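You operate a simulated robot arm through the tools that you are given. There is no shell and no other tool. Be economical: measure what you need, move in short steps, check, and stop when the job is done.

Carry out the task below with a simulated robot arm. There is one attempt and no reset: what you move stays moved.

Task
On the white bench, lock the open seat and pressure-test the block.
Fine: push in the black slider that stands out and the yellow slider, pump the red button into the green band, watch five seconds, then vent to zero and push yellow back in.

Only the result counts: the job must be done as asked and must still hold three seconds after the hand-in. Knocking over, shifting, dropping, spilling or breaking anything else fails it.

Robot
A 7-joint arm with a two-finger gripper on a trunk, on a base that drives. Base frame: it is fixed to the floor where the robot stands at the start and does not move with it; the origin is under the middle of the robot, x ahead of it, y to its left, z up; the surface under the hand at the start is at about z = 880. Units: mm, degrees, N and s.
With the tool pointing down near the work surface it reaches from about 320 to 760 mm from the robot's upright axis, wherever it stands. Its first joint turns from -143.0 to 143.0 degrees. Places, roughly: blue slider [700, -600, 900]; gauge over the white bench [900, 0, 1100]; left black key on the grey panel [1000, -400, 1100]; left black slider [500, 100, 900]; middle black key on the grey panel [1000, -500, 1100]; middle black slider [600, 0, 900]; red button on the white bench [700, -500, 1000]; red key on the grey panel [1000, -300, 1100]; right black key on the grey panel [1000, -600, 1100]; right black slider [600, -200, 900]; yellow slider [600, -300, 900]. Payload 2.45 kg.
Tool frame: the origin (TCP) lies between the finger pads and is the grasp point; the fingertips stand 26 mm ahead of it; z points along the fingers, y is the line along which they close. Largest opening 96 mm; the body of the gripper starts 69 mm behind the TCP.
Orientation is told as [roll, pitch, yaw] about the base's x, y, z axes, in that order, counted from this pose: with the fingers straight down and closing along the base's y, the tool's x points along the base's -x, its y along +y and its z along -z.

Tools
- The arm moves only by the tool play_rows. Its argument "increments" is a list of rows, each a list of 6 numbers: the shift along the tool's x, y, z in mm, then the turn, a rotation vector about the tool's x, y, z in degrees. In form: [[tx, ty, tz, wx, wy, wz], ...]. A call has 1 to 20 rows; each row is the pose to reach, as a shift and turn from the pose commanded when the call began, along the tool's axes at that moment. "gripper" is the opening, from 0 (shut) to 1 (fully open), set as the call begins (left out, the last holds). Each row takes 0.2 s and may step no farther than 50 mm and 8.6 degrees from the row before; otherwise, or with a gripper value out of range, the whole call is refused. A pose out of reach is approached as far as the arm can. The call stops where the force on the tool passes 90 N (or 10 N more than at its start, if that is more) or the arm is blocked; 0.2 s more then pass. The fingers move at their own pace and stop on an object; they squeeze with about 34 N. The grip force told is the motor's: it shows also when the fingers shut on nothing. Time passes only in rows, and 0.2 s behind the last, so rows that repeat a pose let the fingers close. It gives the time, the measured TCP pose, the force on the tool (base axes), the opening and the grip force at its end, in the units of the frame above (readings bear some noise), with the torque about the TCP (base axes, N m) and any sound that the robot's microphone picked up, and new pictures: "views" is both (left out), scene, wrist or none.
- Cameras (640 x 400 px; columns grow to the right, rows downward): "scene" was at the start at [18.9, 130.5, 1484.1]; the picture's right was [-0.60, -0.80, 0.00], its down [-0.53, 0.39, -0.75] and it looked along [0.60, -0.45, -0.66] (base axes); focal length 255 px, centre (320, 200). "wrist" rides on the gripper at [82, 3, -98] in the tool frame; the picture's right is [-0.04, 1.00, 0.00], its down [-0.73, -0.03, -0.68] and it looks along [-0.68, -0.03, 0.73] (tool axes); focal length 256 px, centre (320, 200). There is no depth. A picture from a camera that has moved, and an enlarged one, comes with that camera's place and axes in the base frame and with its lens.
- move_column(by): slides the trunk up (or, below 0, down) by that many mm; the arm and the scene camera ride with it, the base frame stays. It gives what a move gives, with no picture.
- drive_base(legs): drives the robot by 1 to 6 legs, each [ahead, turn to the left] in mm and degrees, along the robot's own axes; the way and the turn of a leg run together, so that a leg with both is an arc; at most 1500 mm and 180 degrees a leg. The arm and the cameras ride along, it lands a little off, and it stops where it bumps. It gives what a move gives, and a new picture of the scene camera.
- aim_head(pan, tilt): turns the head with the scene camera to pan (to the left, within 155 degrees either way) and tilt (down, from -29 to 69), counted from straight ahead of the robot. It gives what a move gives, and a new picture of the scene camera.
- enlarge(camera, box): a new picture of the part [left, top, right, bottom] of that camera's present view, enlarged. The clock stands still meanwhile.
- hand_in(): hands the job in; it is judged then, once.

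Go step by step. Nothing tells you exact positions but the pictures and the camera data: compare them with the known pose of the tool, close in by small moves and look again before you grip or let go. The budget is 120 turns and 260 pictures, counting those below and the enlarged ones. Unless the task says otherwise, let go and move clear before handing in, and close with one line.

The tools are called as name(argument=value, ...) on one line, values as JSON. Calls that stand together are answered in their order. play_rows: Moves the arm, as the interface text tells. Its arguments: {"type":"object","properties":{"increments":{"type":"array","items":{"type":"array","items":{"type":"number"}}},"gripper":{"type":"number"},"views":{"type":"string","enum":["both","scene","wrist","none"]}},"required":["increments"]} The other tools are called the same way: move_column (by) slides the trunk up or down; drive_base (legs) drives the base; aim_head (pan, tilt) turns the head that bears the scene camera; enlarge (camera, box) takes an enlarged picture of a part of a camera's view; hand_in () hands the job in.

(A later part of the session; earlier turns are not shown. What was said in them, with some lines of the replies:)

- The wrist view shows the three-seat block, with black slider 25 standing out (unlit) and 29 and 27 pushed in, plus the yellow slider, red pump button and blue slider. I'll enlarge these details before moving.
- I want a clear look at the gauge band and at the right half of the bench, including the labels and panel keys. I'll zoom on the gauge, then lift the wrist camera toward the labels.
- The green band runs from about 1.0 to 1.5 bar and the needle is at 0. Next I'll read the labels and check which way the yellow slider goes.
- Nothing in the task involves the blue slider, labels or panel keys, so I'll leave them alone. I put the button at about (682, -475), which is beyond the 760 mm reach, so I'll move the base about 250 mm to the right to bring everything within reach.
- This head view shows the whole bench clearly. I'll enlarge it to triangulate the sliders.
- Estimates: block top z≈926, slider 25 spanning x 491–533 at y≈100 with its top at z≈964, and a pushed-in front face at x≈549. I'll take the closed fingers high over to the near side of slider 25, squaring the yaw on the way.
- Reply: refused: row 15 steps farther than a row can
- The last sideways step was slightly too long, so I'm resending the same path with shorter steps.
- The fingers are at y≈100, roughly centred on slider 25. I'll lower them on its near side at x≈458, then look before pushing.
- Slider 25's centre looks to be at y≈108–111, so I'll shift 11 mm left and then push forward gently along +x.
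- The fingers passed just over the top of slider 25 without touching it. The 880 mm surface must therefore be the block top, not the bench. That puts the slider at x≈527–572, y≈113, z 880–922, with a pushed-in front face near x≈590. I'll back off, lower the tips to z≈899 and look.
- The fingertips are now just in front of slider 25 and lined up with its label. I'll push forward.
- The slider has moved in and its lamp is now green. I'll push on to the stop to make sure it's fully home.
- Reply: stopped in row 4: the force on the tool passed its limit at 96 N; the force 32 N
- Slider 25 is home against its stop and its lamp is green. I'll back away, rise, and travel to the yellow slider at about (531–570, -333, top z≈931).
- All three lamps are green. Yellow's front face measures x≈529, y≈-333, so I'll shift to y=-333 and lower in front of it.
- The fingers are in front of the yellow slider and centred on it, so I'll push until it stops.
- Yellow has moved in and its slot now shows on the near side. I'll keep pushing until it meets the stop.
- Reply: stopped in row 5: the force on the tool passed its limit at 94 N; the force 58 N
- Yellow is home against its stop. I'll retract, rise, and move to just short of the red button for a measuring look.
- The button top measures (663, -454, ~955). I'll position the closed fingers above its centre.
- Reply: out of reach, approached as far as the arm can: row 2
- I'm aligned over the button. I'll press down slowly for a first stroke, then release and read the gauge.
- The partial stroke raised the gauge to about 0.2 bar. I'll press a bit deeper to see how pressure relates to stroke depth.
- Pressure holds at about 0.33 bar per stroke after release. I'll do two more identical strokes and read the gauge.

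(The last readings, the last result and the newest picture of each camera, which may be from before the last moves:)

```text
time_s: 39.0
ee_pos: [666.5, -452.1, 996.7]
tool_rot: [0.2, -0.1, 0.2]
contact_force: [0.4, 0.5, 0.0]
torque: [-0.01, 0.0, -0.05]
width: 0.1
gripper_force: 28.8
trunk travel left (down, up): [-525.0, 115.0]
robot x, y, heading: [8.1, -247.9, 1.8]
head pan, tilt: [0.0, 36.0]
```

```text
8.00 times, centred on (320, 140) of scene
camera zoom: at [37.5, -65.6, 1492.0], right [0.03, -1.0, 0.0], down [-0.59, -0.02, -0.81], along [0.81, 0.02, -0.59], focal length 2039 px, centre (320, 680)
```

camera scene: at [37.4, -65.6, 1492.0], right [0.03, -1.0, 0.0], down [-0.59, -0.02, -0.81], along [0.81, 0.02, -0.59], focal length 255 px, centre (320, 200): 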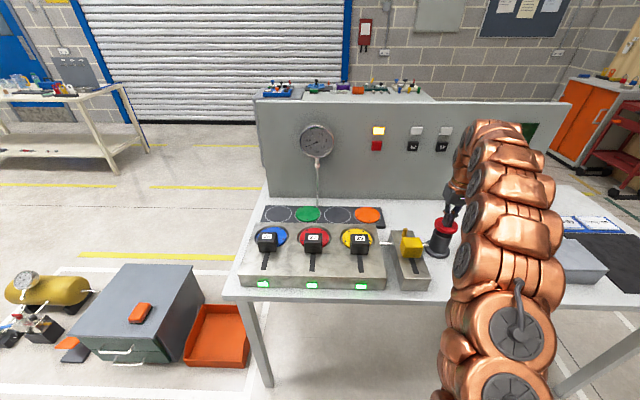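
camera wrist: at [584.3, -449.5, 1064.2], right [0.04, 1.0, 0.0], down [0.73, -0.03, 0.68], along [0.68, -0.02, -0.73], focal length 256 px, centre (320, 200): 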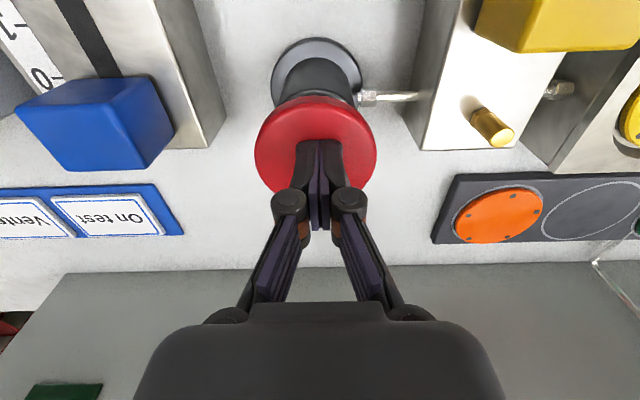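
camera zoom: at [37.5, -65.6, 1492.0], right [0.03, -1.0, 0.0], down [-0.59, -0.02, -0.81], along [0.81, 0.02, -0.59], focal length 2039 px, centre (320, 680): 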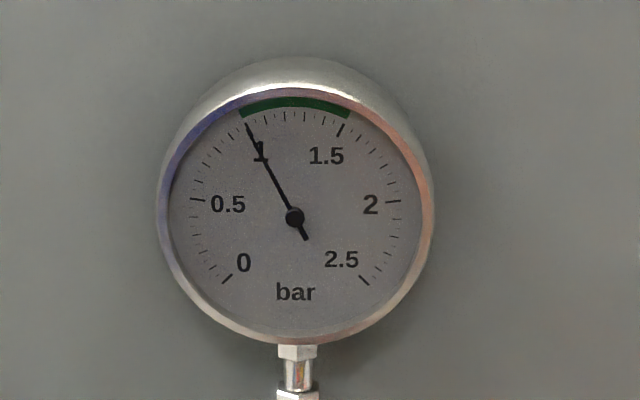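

The gauge reads about 1.0 bar, right at the lower edge. One slightly shorter stroke should put it mid-band, near 1.25.

play_rows(increments=[[0, 0, 15, 0, 0, 0], [0, 0, 24, 0, 0, 0], [0, 0, 30, 0, 0, 0], [0, 0, 36, 0, 0, 0], [0, 0, 36, 0, 0, 0], [0, 0, 20, 0, 0, 0], [0, 0, 0, 0, 0, 0], [0, 0, -10, 0, 0, 0]], views="none")

enlarge(camera="scene", box=[290, 115, 350, 165])

```text
time_s: 40.8
ee_pos: [666.4, -452.3, 1004.6]
tool_rot: [0.2, 0.0, 0.2]
contact_force: [-0.4, -0.2, 0.1]
torque: [0.01, 0.04, -0.03]
width: 0.0
gripper_force: 28.3
trunk travel left (down, up): [-525.0, 115.0]
robot x, y, heading: [7.9, -248.8, 1.8]
head pan, tilt: [0.0, 36.0]
```

```text
8.00 times, centred on (320, 140) of scene
camera zoom: at [37.6, -65.6, 1492.0], right [0.03, -1.0, 0.0], down [-0.59, -0.02, -0.81], along [0.81, 0.02, -0.59], focal length 2039 px, centre (320, 680)
```

zoom: 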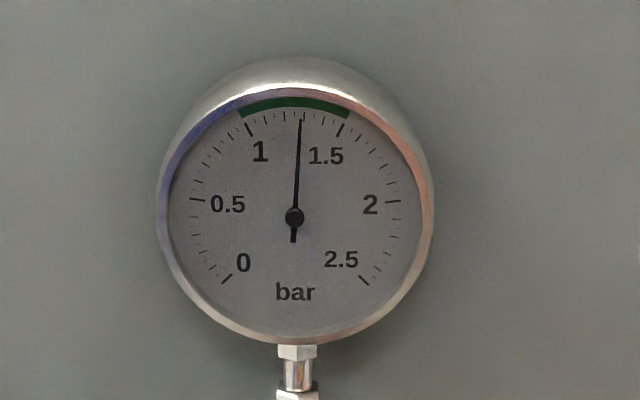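

The gauge reads about 1.28 bar, mid-band. I'll hold still for more than five seconds and watch it.

play_rows(increments=[[0, 0, 0, 0, 0, 0], [0, 0, 0, 0, 0, 0], [0, 0, 0, 0, 0, 0], [0, 0, 0, 0, 0, 0], [0, 0, 0, 0, 0, 0], [0, 0, 0, 0, 0, 0], [0, 0, 0, 0, 0, 0], [0, 0, 0, 0, 0, 0], [0, 0, 0, 0, 0, 0], [0, 0, 0, 0, 0, 0], [0, 0, 0, 0, 0, 0], [0, 0, 0, 0, 0, 0], [0, 0, 0, 0, 0, 0], [0, 0, 0, 0, 0, 0], [0, 0, 0, 0, 0, 0]], views="none")

enlarge(camera="scene", box=[290, 115, 350, 165])

play_rows(increments=[[0, 0, 0, 0, 0, 0], [0, 0, 0, 0, 0, 0], [0, 0, 0, 0, 0, 0], [0, 0, 0, 0, 0, 0], [0, 0, 0, 0, 0, 0], [0, 0, 0, 0, 0, 0], [0, 0, 0, 0, 0, 0], [0, 0, 0, 0, 0, 0], [0, 0, 0, 0, 0, 0], [0, 0, 0, 0, 0, 0], [0, 0, 0, 0, 0, 0], [0, 0, 0, 0, 0, 0], [0, 0, 0, 0, 0, 0], [0, 0, 0, 0, 0, 0], [0, 0, 0, 0, 0, 0]], views="scene")

enlarge(camera="scene", box=[290, 115, 350, 165])

```text
time_s: 44.0
ee_pos: [666.3, -453.3, 1004.4]
tool_rot: [0.2, -0.1, 0.1]
contact_force: [0.7, -0.4, -0.9]
torque: [0.0, -0.05, -0.01]
width: 0.3
gripper_force: 28.4
trunk travel left (down, up): [-525.0, 115.0]
robot x, y, heading: [3.7, -245.9, 1.5]
head pan, tilt: [0.0, 36.0]
```

```text
8.00 times, centred on (320, 140) of scene
camera zoom: at [37.5, -65.6, 1492.0], right [0.03, -1.0, 0.0], down [-0.59, -0.02, -0.81], along [0.81, 0.02, -0.59], focal length 2039 px, centre (320, 680)
```

zoom: 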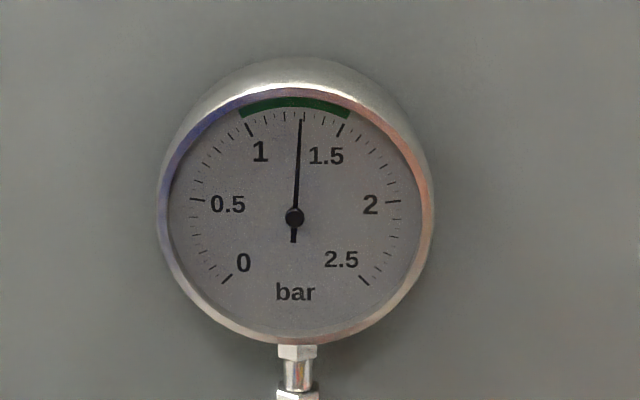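

```text
time_s: 47.2
ee_pos: [668.1, -453.2, 1004.6]
tool_rot: [0.2, -0.2, 0.2]
contact_force: [-0.4, 0.0, 0.4]
torque: [0.01, 0.03, -0.01]
width: 0.0
gripper_force: 28.3
trunk travel left (down, up): [-525.0, 115.0]
robot x, y, heading: [3.4, -247.7, 1.6]
head pan, tilt: [0.0, 36.0]
camera scene: at [37.5, -65.6, 1492.0], right [0.03, -1.0, 0.0], down [-0.59, -0.02, -0.81], along [0.81, 0.02, -0.59], focal length 255 px, centre (320, 200)
```

scene: 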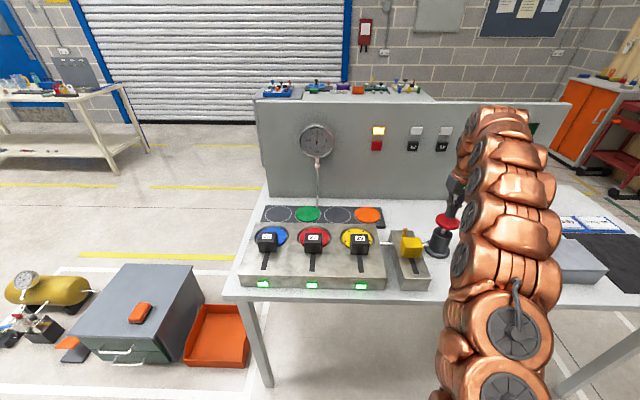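

```text
8.00 times, centred on (320, 140) of scene
camera zoom: at [37.5, -65.6, 1492.0], right [0.03, -1.0, 0.0], down [-0.59, -0.02, -0.81], along [0.81, 0.02, -0.59], focal length 2039 px, centre (320, 680)
```

zoom: 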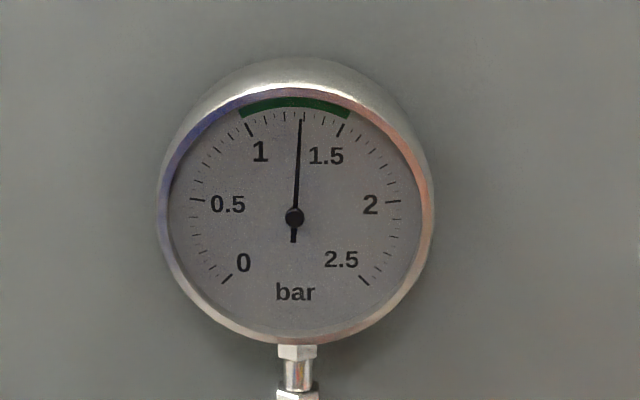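

The pressure held at about 1.28 bar for more than six seconds. Next I'll vent by pulling yellow out, so I'll move above it with the fingers open to grip.

play_rows(increments=[[0, 0, -40, 0, 0, 0], [0, 0, -70, 0, 0, 0], [25, 30, -70, 0, 0, 0], [50, 60, -70, 0, 0, 0], [75, 90, -70, 0, 0, 0], [100, 120, -70, 0, 0, 0], [100, 120, -35, 0, 0, 0]], gripper=0.85)

```text
time_s: 48.8
ee_pos: [565.4, -333.5, 1039.3]
tool_rot: [0.3, -0.1, 0.0]
contact_force: [-0.5, -0.1, 0.2]
torque: [0.0, -0.03, 0.02]
width: 81.7
gripper_force: 0.1
trunk travel left (down, up): [-525.0, 115.0]
robot x, y, heading: [8.2, -246.0, 1.9]
head pan, tilt: [0.0, 36.0]
camera scene: at [37.2, -65.4, 1492.0], right [0.03, -1.0, 0.0], down [-0.59, -0.02, -0.81], along [0.81, 0.02, -0.59], focal length 255 px, centre (320, 200)
camera wrist: at [483.1, -329.6, 1135.6], right [0.04, 1.0, 0.0], down [0.73, -0.03, 0.68], along [0.68, -0.02, -0.73], focal length 256 px, centre (320, 200)
```

scene: 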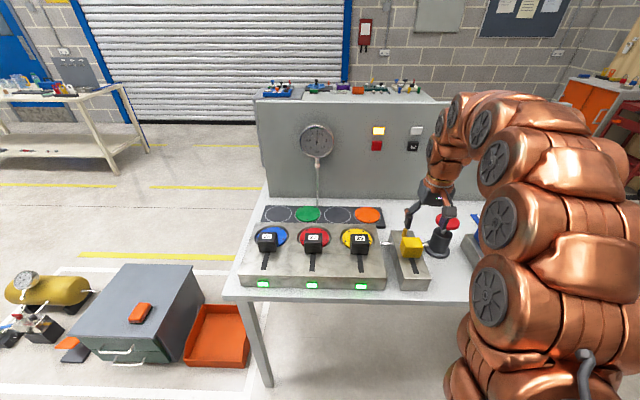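
wrist: 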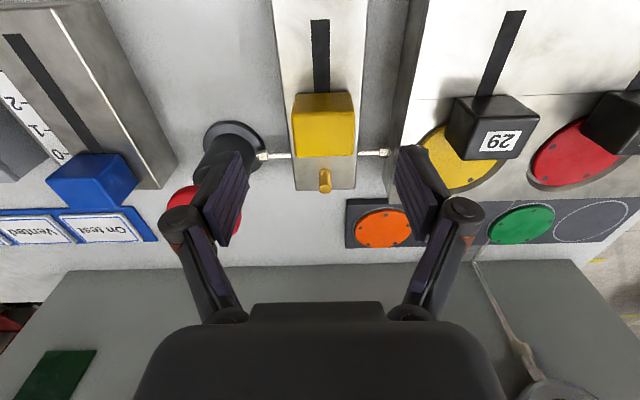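

The yellow slider's centre is now about (597, -330) and roughly 55 mm wide. I'll lower the open fingers around it, with the tips above the valve body.

play_rows(increments=[[-16, 3, 0, 0, 0, 0], [-31, 3, 30, 0, 0, 0], [-31, 3, 75, 0, 0, 0], [-31, 3, 114, 0, 0, 0]])

```text
time_s: 49.8
ee_pos: [598.0, -329.9, 926.5]
tool_rot: [0.3, -0.1, 0.1]
contact_force: [0.0, -0.2, -0.3]
torque: [-0.02, 0.0, -0.03]
width: 81.3
gripper_force: 0.1
trunk travel left (down, up): [-525.0, 115.0]
robot x, y, heading: [2.3, -246.9, 1.7]
head pan, tilt: [0.0, 36.0]
camera scene: at [37.2, -65.5, 1492.0], right [0.03, -1.0, 0.0], down [-0.59, -0.02, -0.81], along [0.81, 0.02, -0.59], focal length 255 px, centre (320, 200)
camera wrist: at [515.3, -325.3, 1022.9], right [0.04, 1.0, 0.0], down [0.73, -0.03, 0.68], along [0.68, -0.02, -0.73], focal length 256 px, centre (320, 200)
```

scene: 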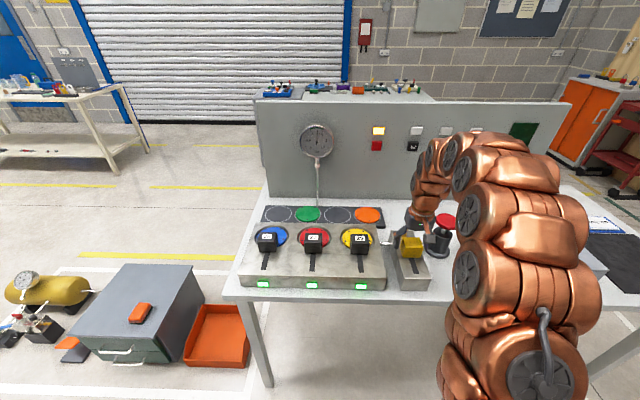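
wrist: 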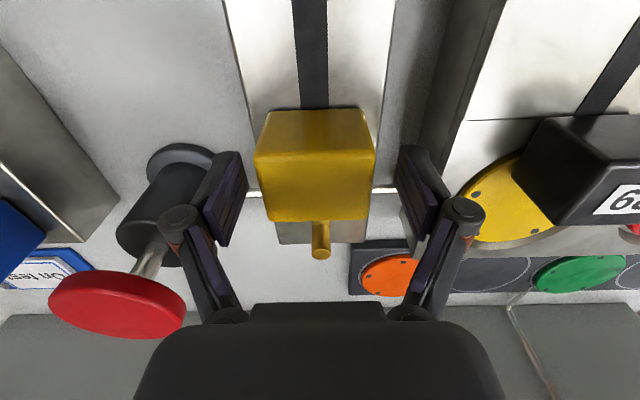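

The slider sits between the fingers. I'll close on it, then check.

play_rows(increments=[[0, -2, 0, 0, 0, 0], [0, -2, 0, 0, 0, 0], [0, -2, 0, 0, 0, 0], [0, -2, 0, 0, 0, 0]], gripper=0, views="wrist")

```text
time_s: 50.8
ee_pos: [596.9, -332.3, 925.0]
tool_rot: [0.2, -0.1, 0.2]
contact_force: [1.8, 0.1, 2.5]
torque: [0.04, -0.25, -0.12]
width: 55.8
gripper_force: 45.1
trunk travel left (down, up): [-525.0, 115.0]
robot x, y, heading: [4.4, -247.5, 1.9]
head pan, tilt: [0.0, 36.0]
camera wrist: at [514.7, -327.4, 1022.8], right [0.04, 1.0, 0.0], down [0.73, -0.03, 0.68], along [0.68, -0.02, -0.73], focal length 256 px, centre (320, 200)
```

wrist: 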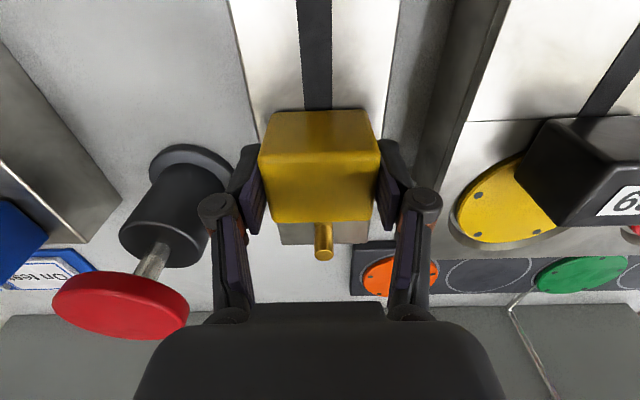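

The grip is firm at 56 mm. I'll pull yellow out toward the robot, about 44 mm.

play_rows(increments=[[6, -2, 0, 0, 0, 0], [12, -2, 0, 0, 0, 0], [18, -2, 0, 0, 0, 0], [24, -2, 0, 0, 0, 0], [30, -2, 0, 0, 0, 0], [36, -2, 0, 0, 0, 0], [42, -2, 0, 0, 0, 0], [42, -2, 0, 0, 0, 0]])

enlarge(camera="scene", box=[290, 115, 350, 165])

```text
time_s: 52.6
ee_pos: [554.1, -332.0, 926.7]
tool_rot: [0.2, -0.1, 0.2]
contact_force: [-1.4, 28.9, 8.2]
torque: [1.04, 0.85, 0.32]
width: 55.9
gripper_force: 45.2
trunk travel left (down, up): [-525.0, 115.0]
robot x, y, heading: [3.3, -245.1, 1.7]
head pan, tilt: [0.0, 36.0]
camera scene: at [37.0, -63.2, 1491.9], right [0.03, -1.0, 0.0], down [-0.59, -0.02, -0.81], along [0.81, 0.02, -0.59], focal length 255 px, centre (320, 200)
camera wrist: at [472.2, -327.5, 1022.9], right [0.04, 1.0, 0.0], down [0.73, -0.03, 0.68], along [0.68, -0.02, -0.73], focal length 256 px, centre (320, 200)
```

scene: 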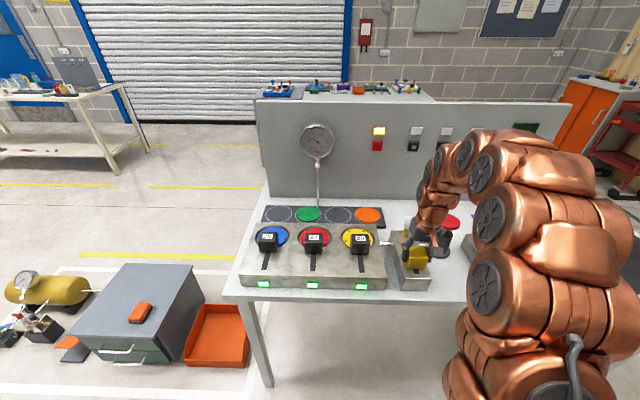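
wrist: 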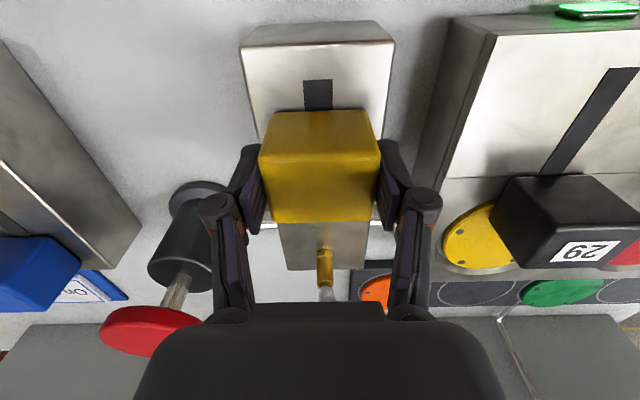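

```text
8.00 times, centred on (320, 140) of scene
camera zoom: at [37.0, -63.2, 1491.9], right [0.03, -1.0, 0.0], down [-0.59, -0.02, -0.81], along [0.81, 0.02, -0.59], focal length 2039 px, centre (320, 680)
```

zoom: 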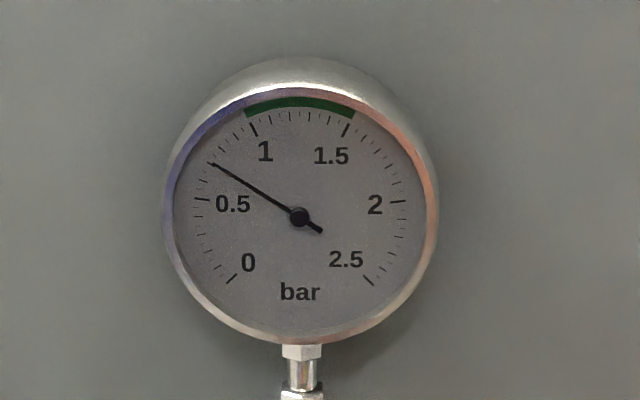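

It's venting and has passed 0.7 bar. There's some side load, so I'll ease the hand slightly toward +y and wait for zero.

play_rows(increments=[[0, 1, 0, 0, 0, 0], [0, 2, 0, 0, 0, 0], [0, 2, 0, 0, 0, 0], [0, 2, 0, 0, 0, 0], [0, 2, 0, 0, 0, 0], [0, 2, 0, 0, 0, 0], [0, 2, 0, 0, 0, 0], [0, 2, 0, 0, 0, 0], [0, 2, 0, 0, 0, 0], [0, 2, 0, 0, 0, 0], [0, 2, 0, 0, 0, 0], [0, 2, 0, 0, 0, 0], [0, 2, 0, 0, 0, 0], [0, 2, 0, 0, 0, 0], [0, 2, 0, 0, 0, 0]], views="none")

enlarge(camera="scene", box=[290, 115, 350, 165])

```text
time_s: 55.8
ee_pos: [555.0, -332.2, 924.8]
tool_rot: [0.1, -0.2, 0.2]
contact_force: [0.1, 2.2, 12.0]
torque: [-0.05, -0.14, -0.35]
width: 55.6
gripper_force: 44.6
trunk travel left (down, up): [-525.0, 115.0]
robot x, y, heading: [1.2, -248.3, 1.8]
head pan, tilt: [0.0, 36.0]
```

```text
8.00 times, centred on (320, 140) of scene
camera zoom: at [37.0, -64.8, 1492.0], right [0.03, -1.0, 0.0], down [-0.59, -0.02, -0.81], along [0.81, 0.02, -0.59], focal length 2039 px, centre (320, 680)
```

zoom: 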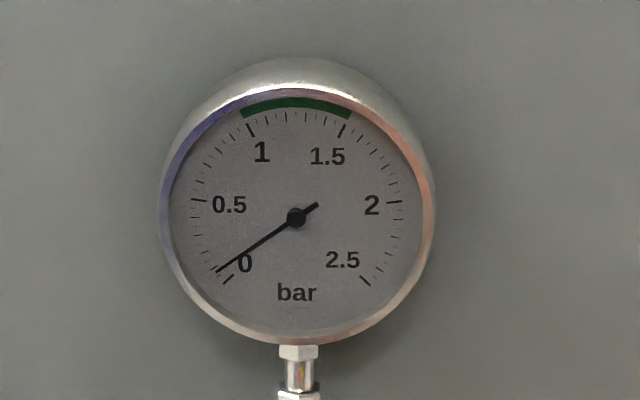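

The side load is gone and the gauge is almost at zero. I'll wait longer so it settles fully.

play_rows(increments=[[0, 0, 0, 0, 0, 0], [0, 0, 0, 0, 0, 0], [0, 0, 0, 0, 0, 0], [0, 0, 0, 0, 0, 0], [0, 0, 0, 0, 0, 0], [0, 0, 0, 0, 0, 0], [0, 0, 0, 0, 0, 0], [0, 0, 0, 0, 0, 0], [0, 0, 0, 0, 0, 0], [0, 0, 0, 0, 0, 0], [0, 0, 0, 0, 0, 0], [0, 0, 0, 0, 0, 0], [0, 0, 0, 0, 0, 0], [0, 0, 0, 0, 0, 0], [0, 0, 0, 0, 0, 0], [0, 0, 0, 0, 0, 0], [0, 0, 0, 0, 0, 0], [0, 0, 0, 0, 0, 0], [0, 0, 0, 0, 0, 0], [0, 0, 0, 0, 0, 0]], views="none")

play_rows(increments=[[0, 0, 0, 0, 0, 0], [0, 0, 0, 0, 0, 0], [0, 0, 0, 0, 0, 0], [0, 0, 0, 0, 0, 0], [0, 0, 0, 0, 0, 0], [0, 0, 0, 0, 0, 0], [0, 0, 0, 0, 0, 0], [0, 0, 0, 0, 0, 0], [0, 0, 0, 0, 0, 0], [0, 0, 0, 0, 0, 0], [0, 0, 0, 0, 0, 0], [0, 0, 0, 0, 0, 0], [0, 0, 0, 0, 0, 0], [0, 0, 0, 0, 0, 0], [0, 0, 0, 0, 0, 0], [0, 0, 0, 0, 0, 0], [0, 0, 0, 0, 0, 0], [0, 0, 0, 0, 0, 0], [0, 0, 0, 0, 0, 0], [0, 0, 0, 0, 0, 0]], views="none")

enlarge(camera="scene", box=[290, 115, 350, 165])

```text
time_s: 60.0
ee_pos: [555.0, -331.6, 924.7]
tool_rot: [0.2, -0.2, 0.0]
contact_force: [0.6, 0.2, 14.1]
torque: [-0.03, -0.04, -0.29]
width: 55.8
gripper_force: 44.9
trunk travel left (down, up): [-525.0, 115.0]
robot x, y, heading: [3.0, -247.2, 1.7]
head pan, tilt: [0.0, 36.0]
```

```text
time_s: 64.2
ee_pos: [555.7, -331.6, 926.5]
tool_rot: [0.2, -0.3, 0.2]
contact_force: [-0.8, -0.8, 11.0]
torque: [0.02, -0.01, -0.22]
width: 55.8
gripper_force: 45.1
trunk travel left (down, up): [-525.0, 115.0]
robot x, y, heading: [3.5, -246.3, 1.5]
head pan, tilt: [0.0, 36.0]
```

```text
8.00 times, centred on (320, 140) of scene
camera zoom: at [36.9, -65.1, 1492.0], right [0.03, -1.0, 0.0], down [-0.59, -0.02, -0.81], along [0.81, 0.02, -0.59], focal length 2039 px, centre (320, 680)
```

zoom: 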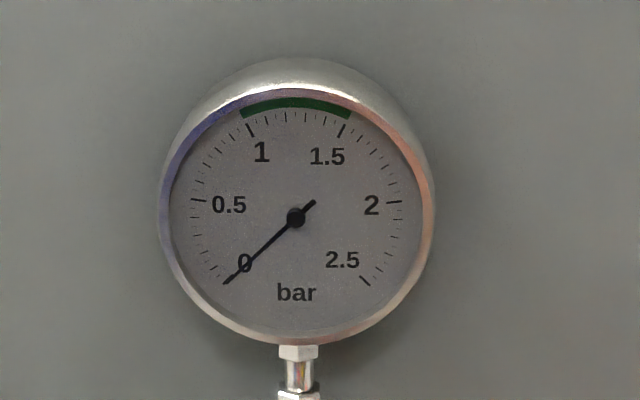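

The gauge reads zero. I'll push yellow back in while still gripping it.

play_rows(increments=[[-6, 0, 0, 0, 0, 0], [-12, 0, 0, 0, 0, 0], [-18, 0, 0, 0, 0, 0], [-24, 0, 0, 0, 0, 0], [-30, 0, 0, 0, 0, 0], [-36, 0, 0, 0, 0, 0], [-41, 0, 0, 0, 0, 0], [-44, 0, 0, 0, 0, 0], [-47, 0, 0, 0, 0, 0]])

```text
time_s: 66.2
ee_pos: [597.9, -332.0, 925.3]
tool_rot: [0.2, 0.3, 0.0]
contact_force: [-38.8, 2.9, 1.9]
torque: [0.07, 1.32, -0.12]
width: 55.7
gripper_force: 44.5
trunk travel left (down, up): [-525.0, 115.0]
robot x, y, heading: [4.8, -245.1, 1.5]
head pan, tilt: [0.0, 36.0]
camera scene: at [34.8, -64.9, 1492.2], right [0.03, -1.0, 0.0], down [-0.59, -0.02, -0.81], along [0.81, 0.02, -0.59], focal length 255 px, centre (320, 200)
camera wrist: at [515.9, -327.5, 1023.3], right [0.04, 1.0, 0.0], down [0.74, -0.03, 0.67], along [0.67, -0.02, -0.74], focal length 256 px, centre (320, 200)
```

scene: 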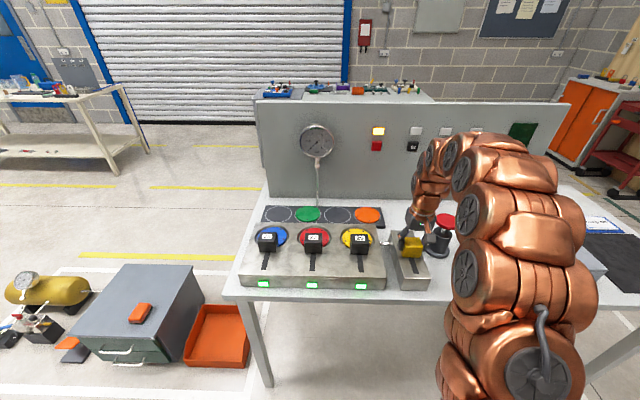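
wrist: 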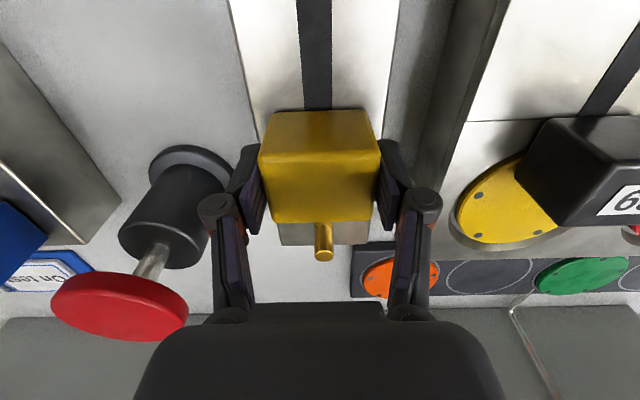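

Yellow is back against its stop. I'll open the fingers, rise straight up and back clear, then check the bench and the gauge.

play_rows(increments=[[3, 0, 0, 0, 0, 0], [3, 0, 0, 0, 0, 0], [3, 0, 0, 0, 0, 0], [3, 0, -30, 0, 0, 0], [3, 0, -70, 0, 0, 0], [3, 0, -115, 0, 0, 0], [30, 0, -150, 0, 0, 0], [70, 0, -180, 0, 0, 0], [110, 0, -200, 0, 0, 0]], gripper=0.9)

enlarge(camera="scene", box=[290, 115, 350, 165])

enlarge(camera="scene", box=[230, 190, 470, 310])

```text
time_s: 68.2
ee_pos: [493.0, -332.5, 1126.0]
tool_rot: [0.1, -0.1, 0.0]
contact_force: [0.2, 0.7, -0.7]
torque: [0.01, 0.03, -0.02]
width: 86.5
gripper_force: 0.2
trunk travel left (down, up): [-525.0, 115.0]
robot x, y, heading: [7.6, -246.1, 1.3]
head pan, tilt: [0.0, 36.0]
camera scene: at [37.9, -65.1, 1492.0], right [0.03, -1.0, 0.0], down [-0.59, -0.02, -0.81], along [0.81, 0.02, -0.59], focal length 255 px, centre (320, 200)
camera wrist: at [410.9, -328.2, 1223.0], right [0.04, 1.0, 0.0], down [0.73, -0.03, 0.68], along [0.68, -0.02, -0.73], focal length 256 px, centre (320, 200)
```

scene: 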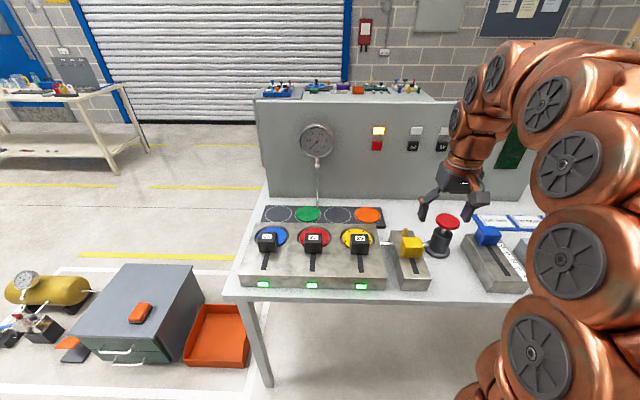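
wrist: 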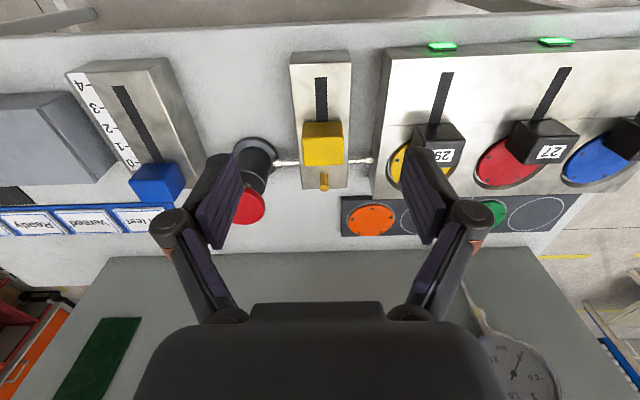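

```text
8.00 times, centred on (320, 140) of scene
camera zoom: at [37.9, -65.1, 1492.0], right [0.03, -1.0, 0.0], down [-0.59, -0.02, -0.81], along [0.81, 0.02, -0.59], focal length 2039 px, centre (320, 680)
```

zoom: 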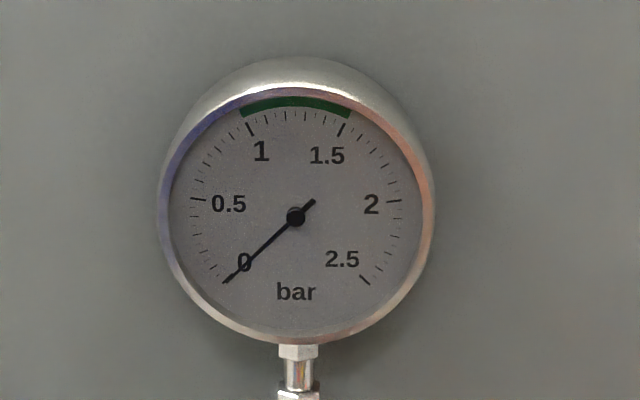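

```text
2.67 times, centred on (350, 250) of scene
camera zoom: at [37.9, -65.1, 1492.0], right [0.03, -1.0, 0.0], down [-0.59, -0.02, -0.81], along [0.81, 0.02, -0.59], focal length 680 px, centre (240, 67)
```

zoom: 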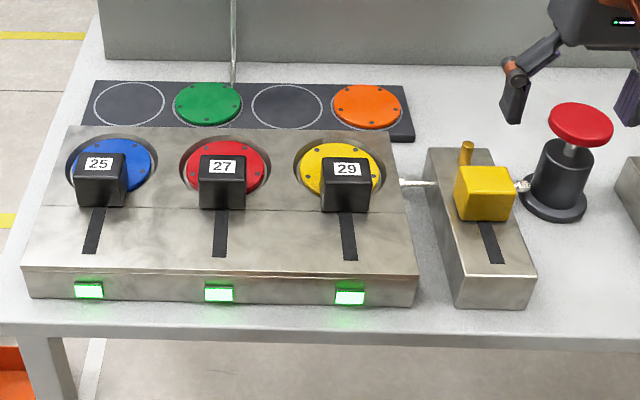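

All three seats are locked with green lamps, the gauge is at zero, yellow is pushed in, and the hand is clear. I'm handing in.

hand_in()

```text
The job is handed in.
```

The open seat (slider 25) is locked. The block held about 1.28 bar in the green band for over six seconds, then was vented to zero and yellow pushed back in.
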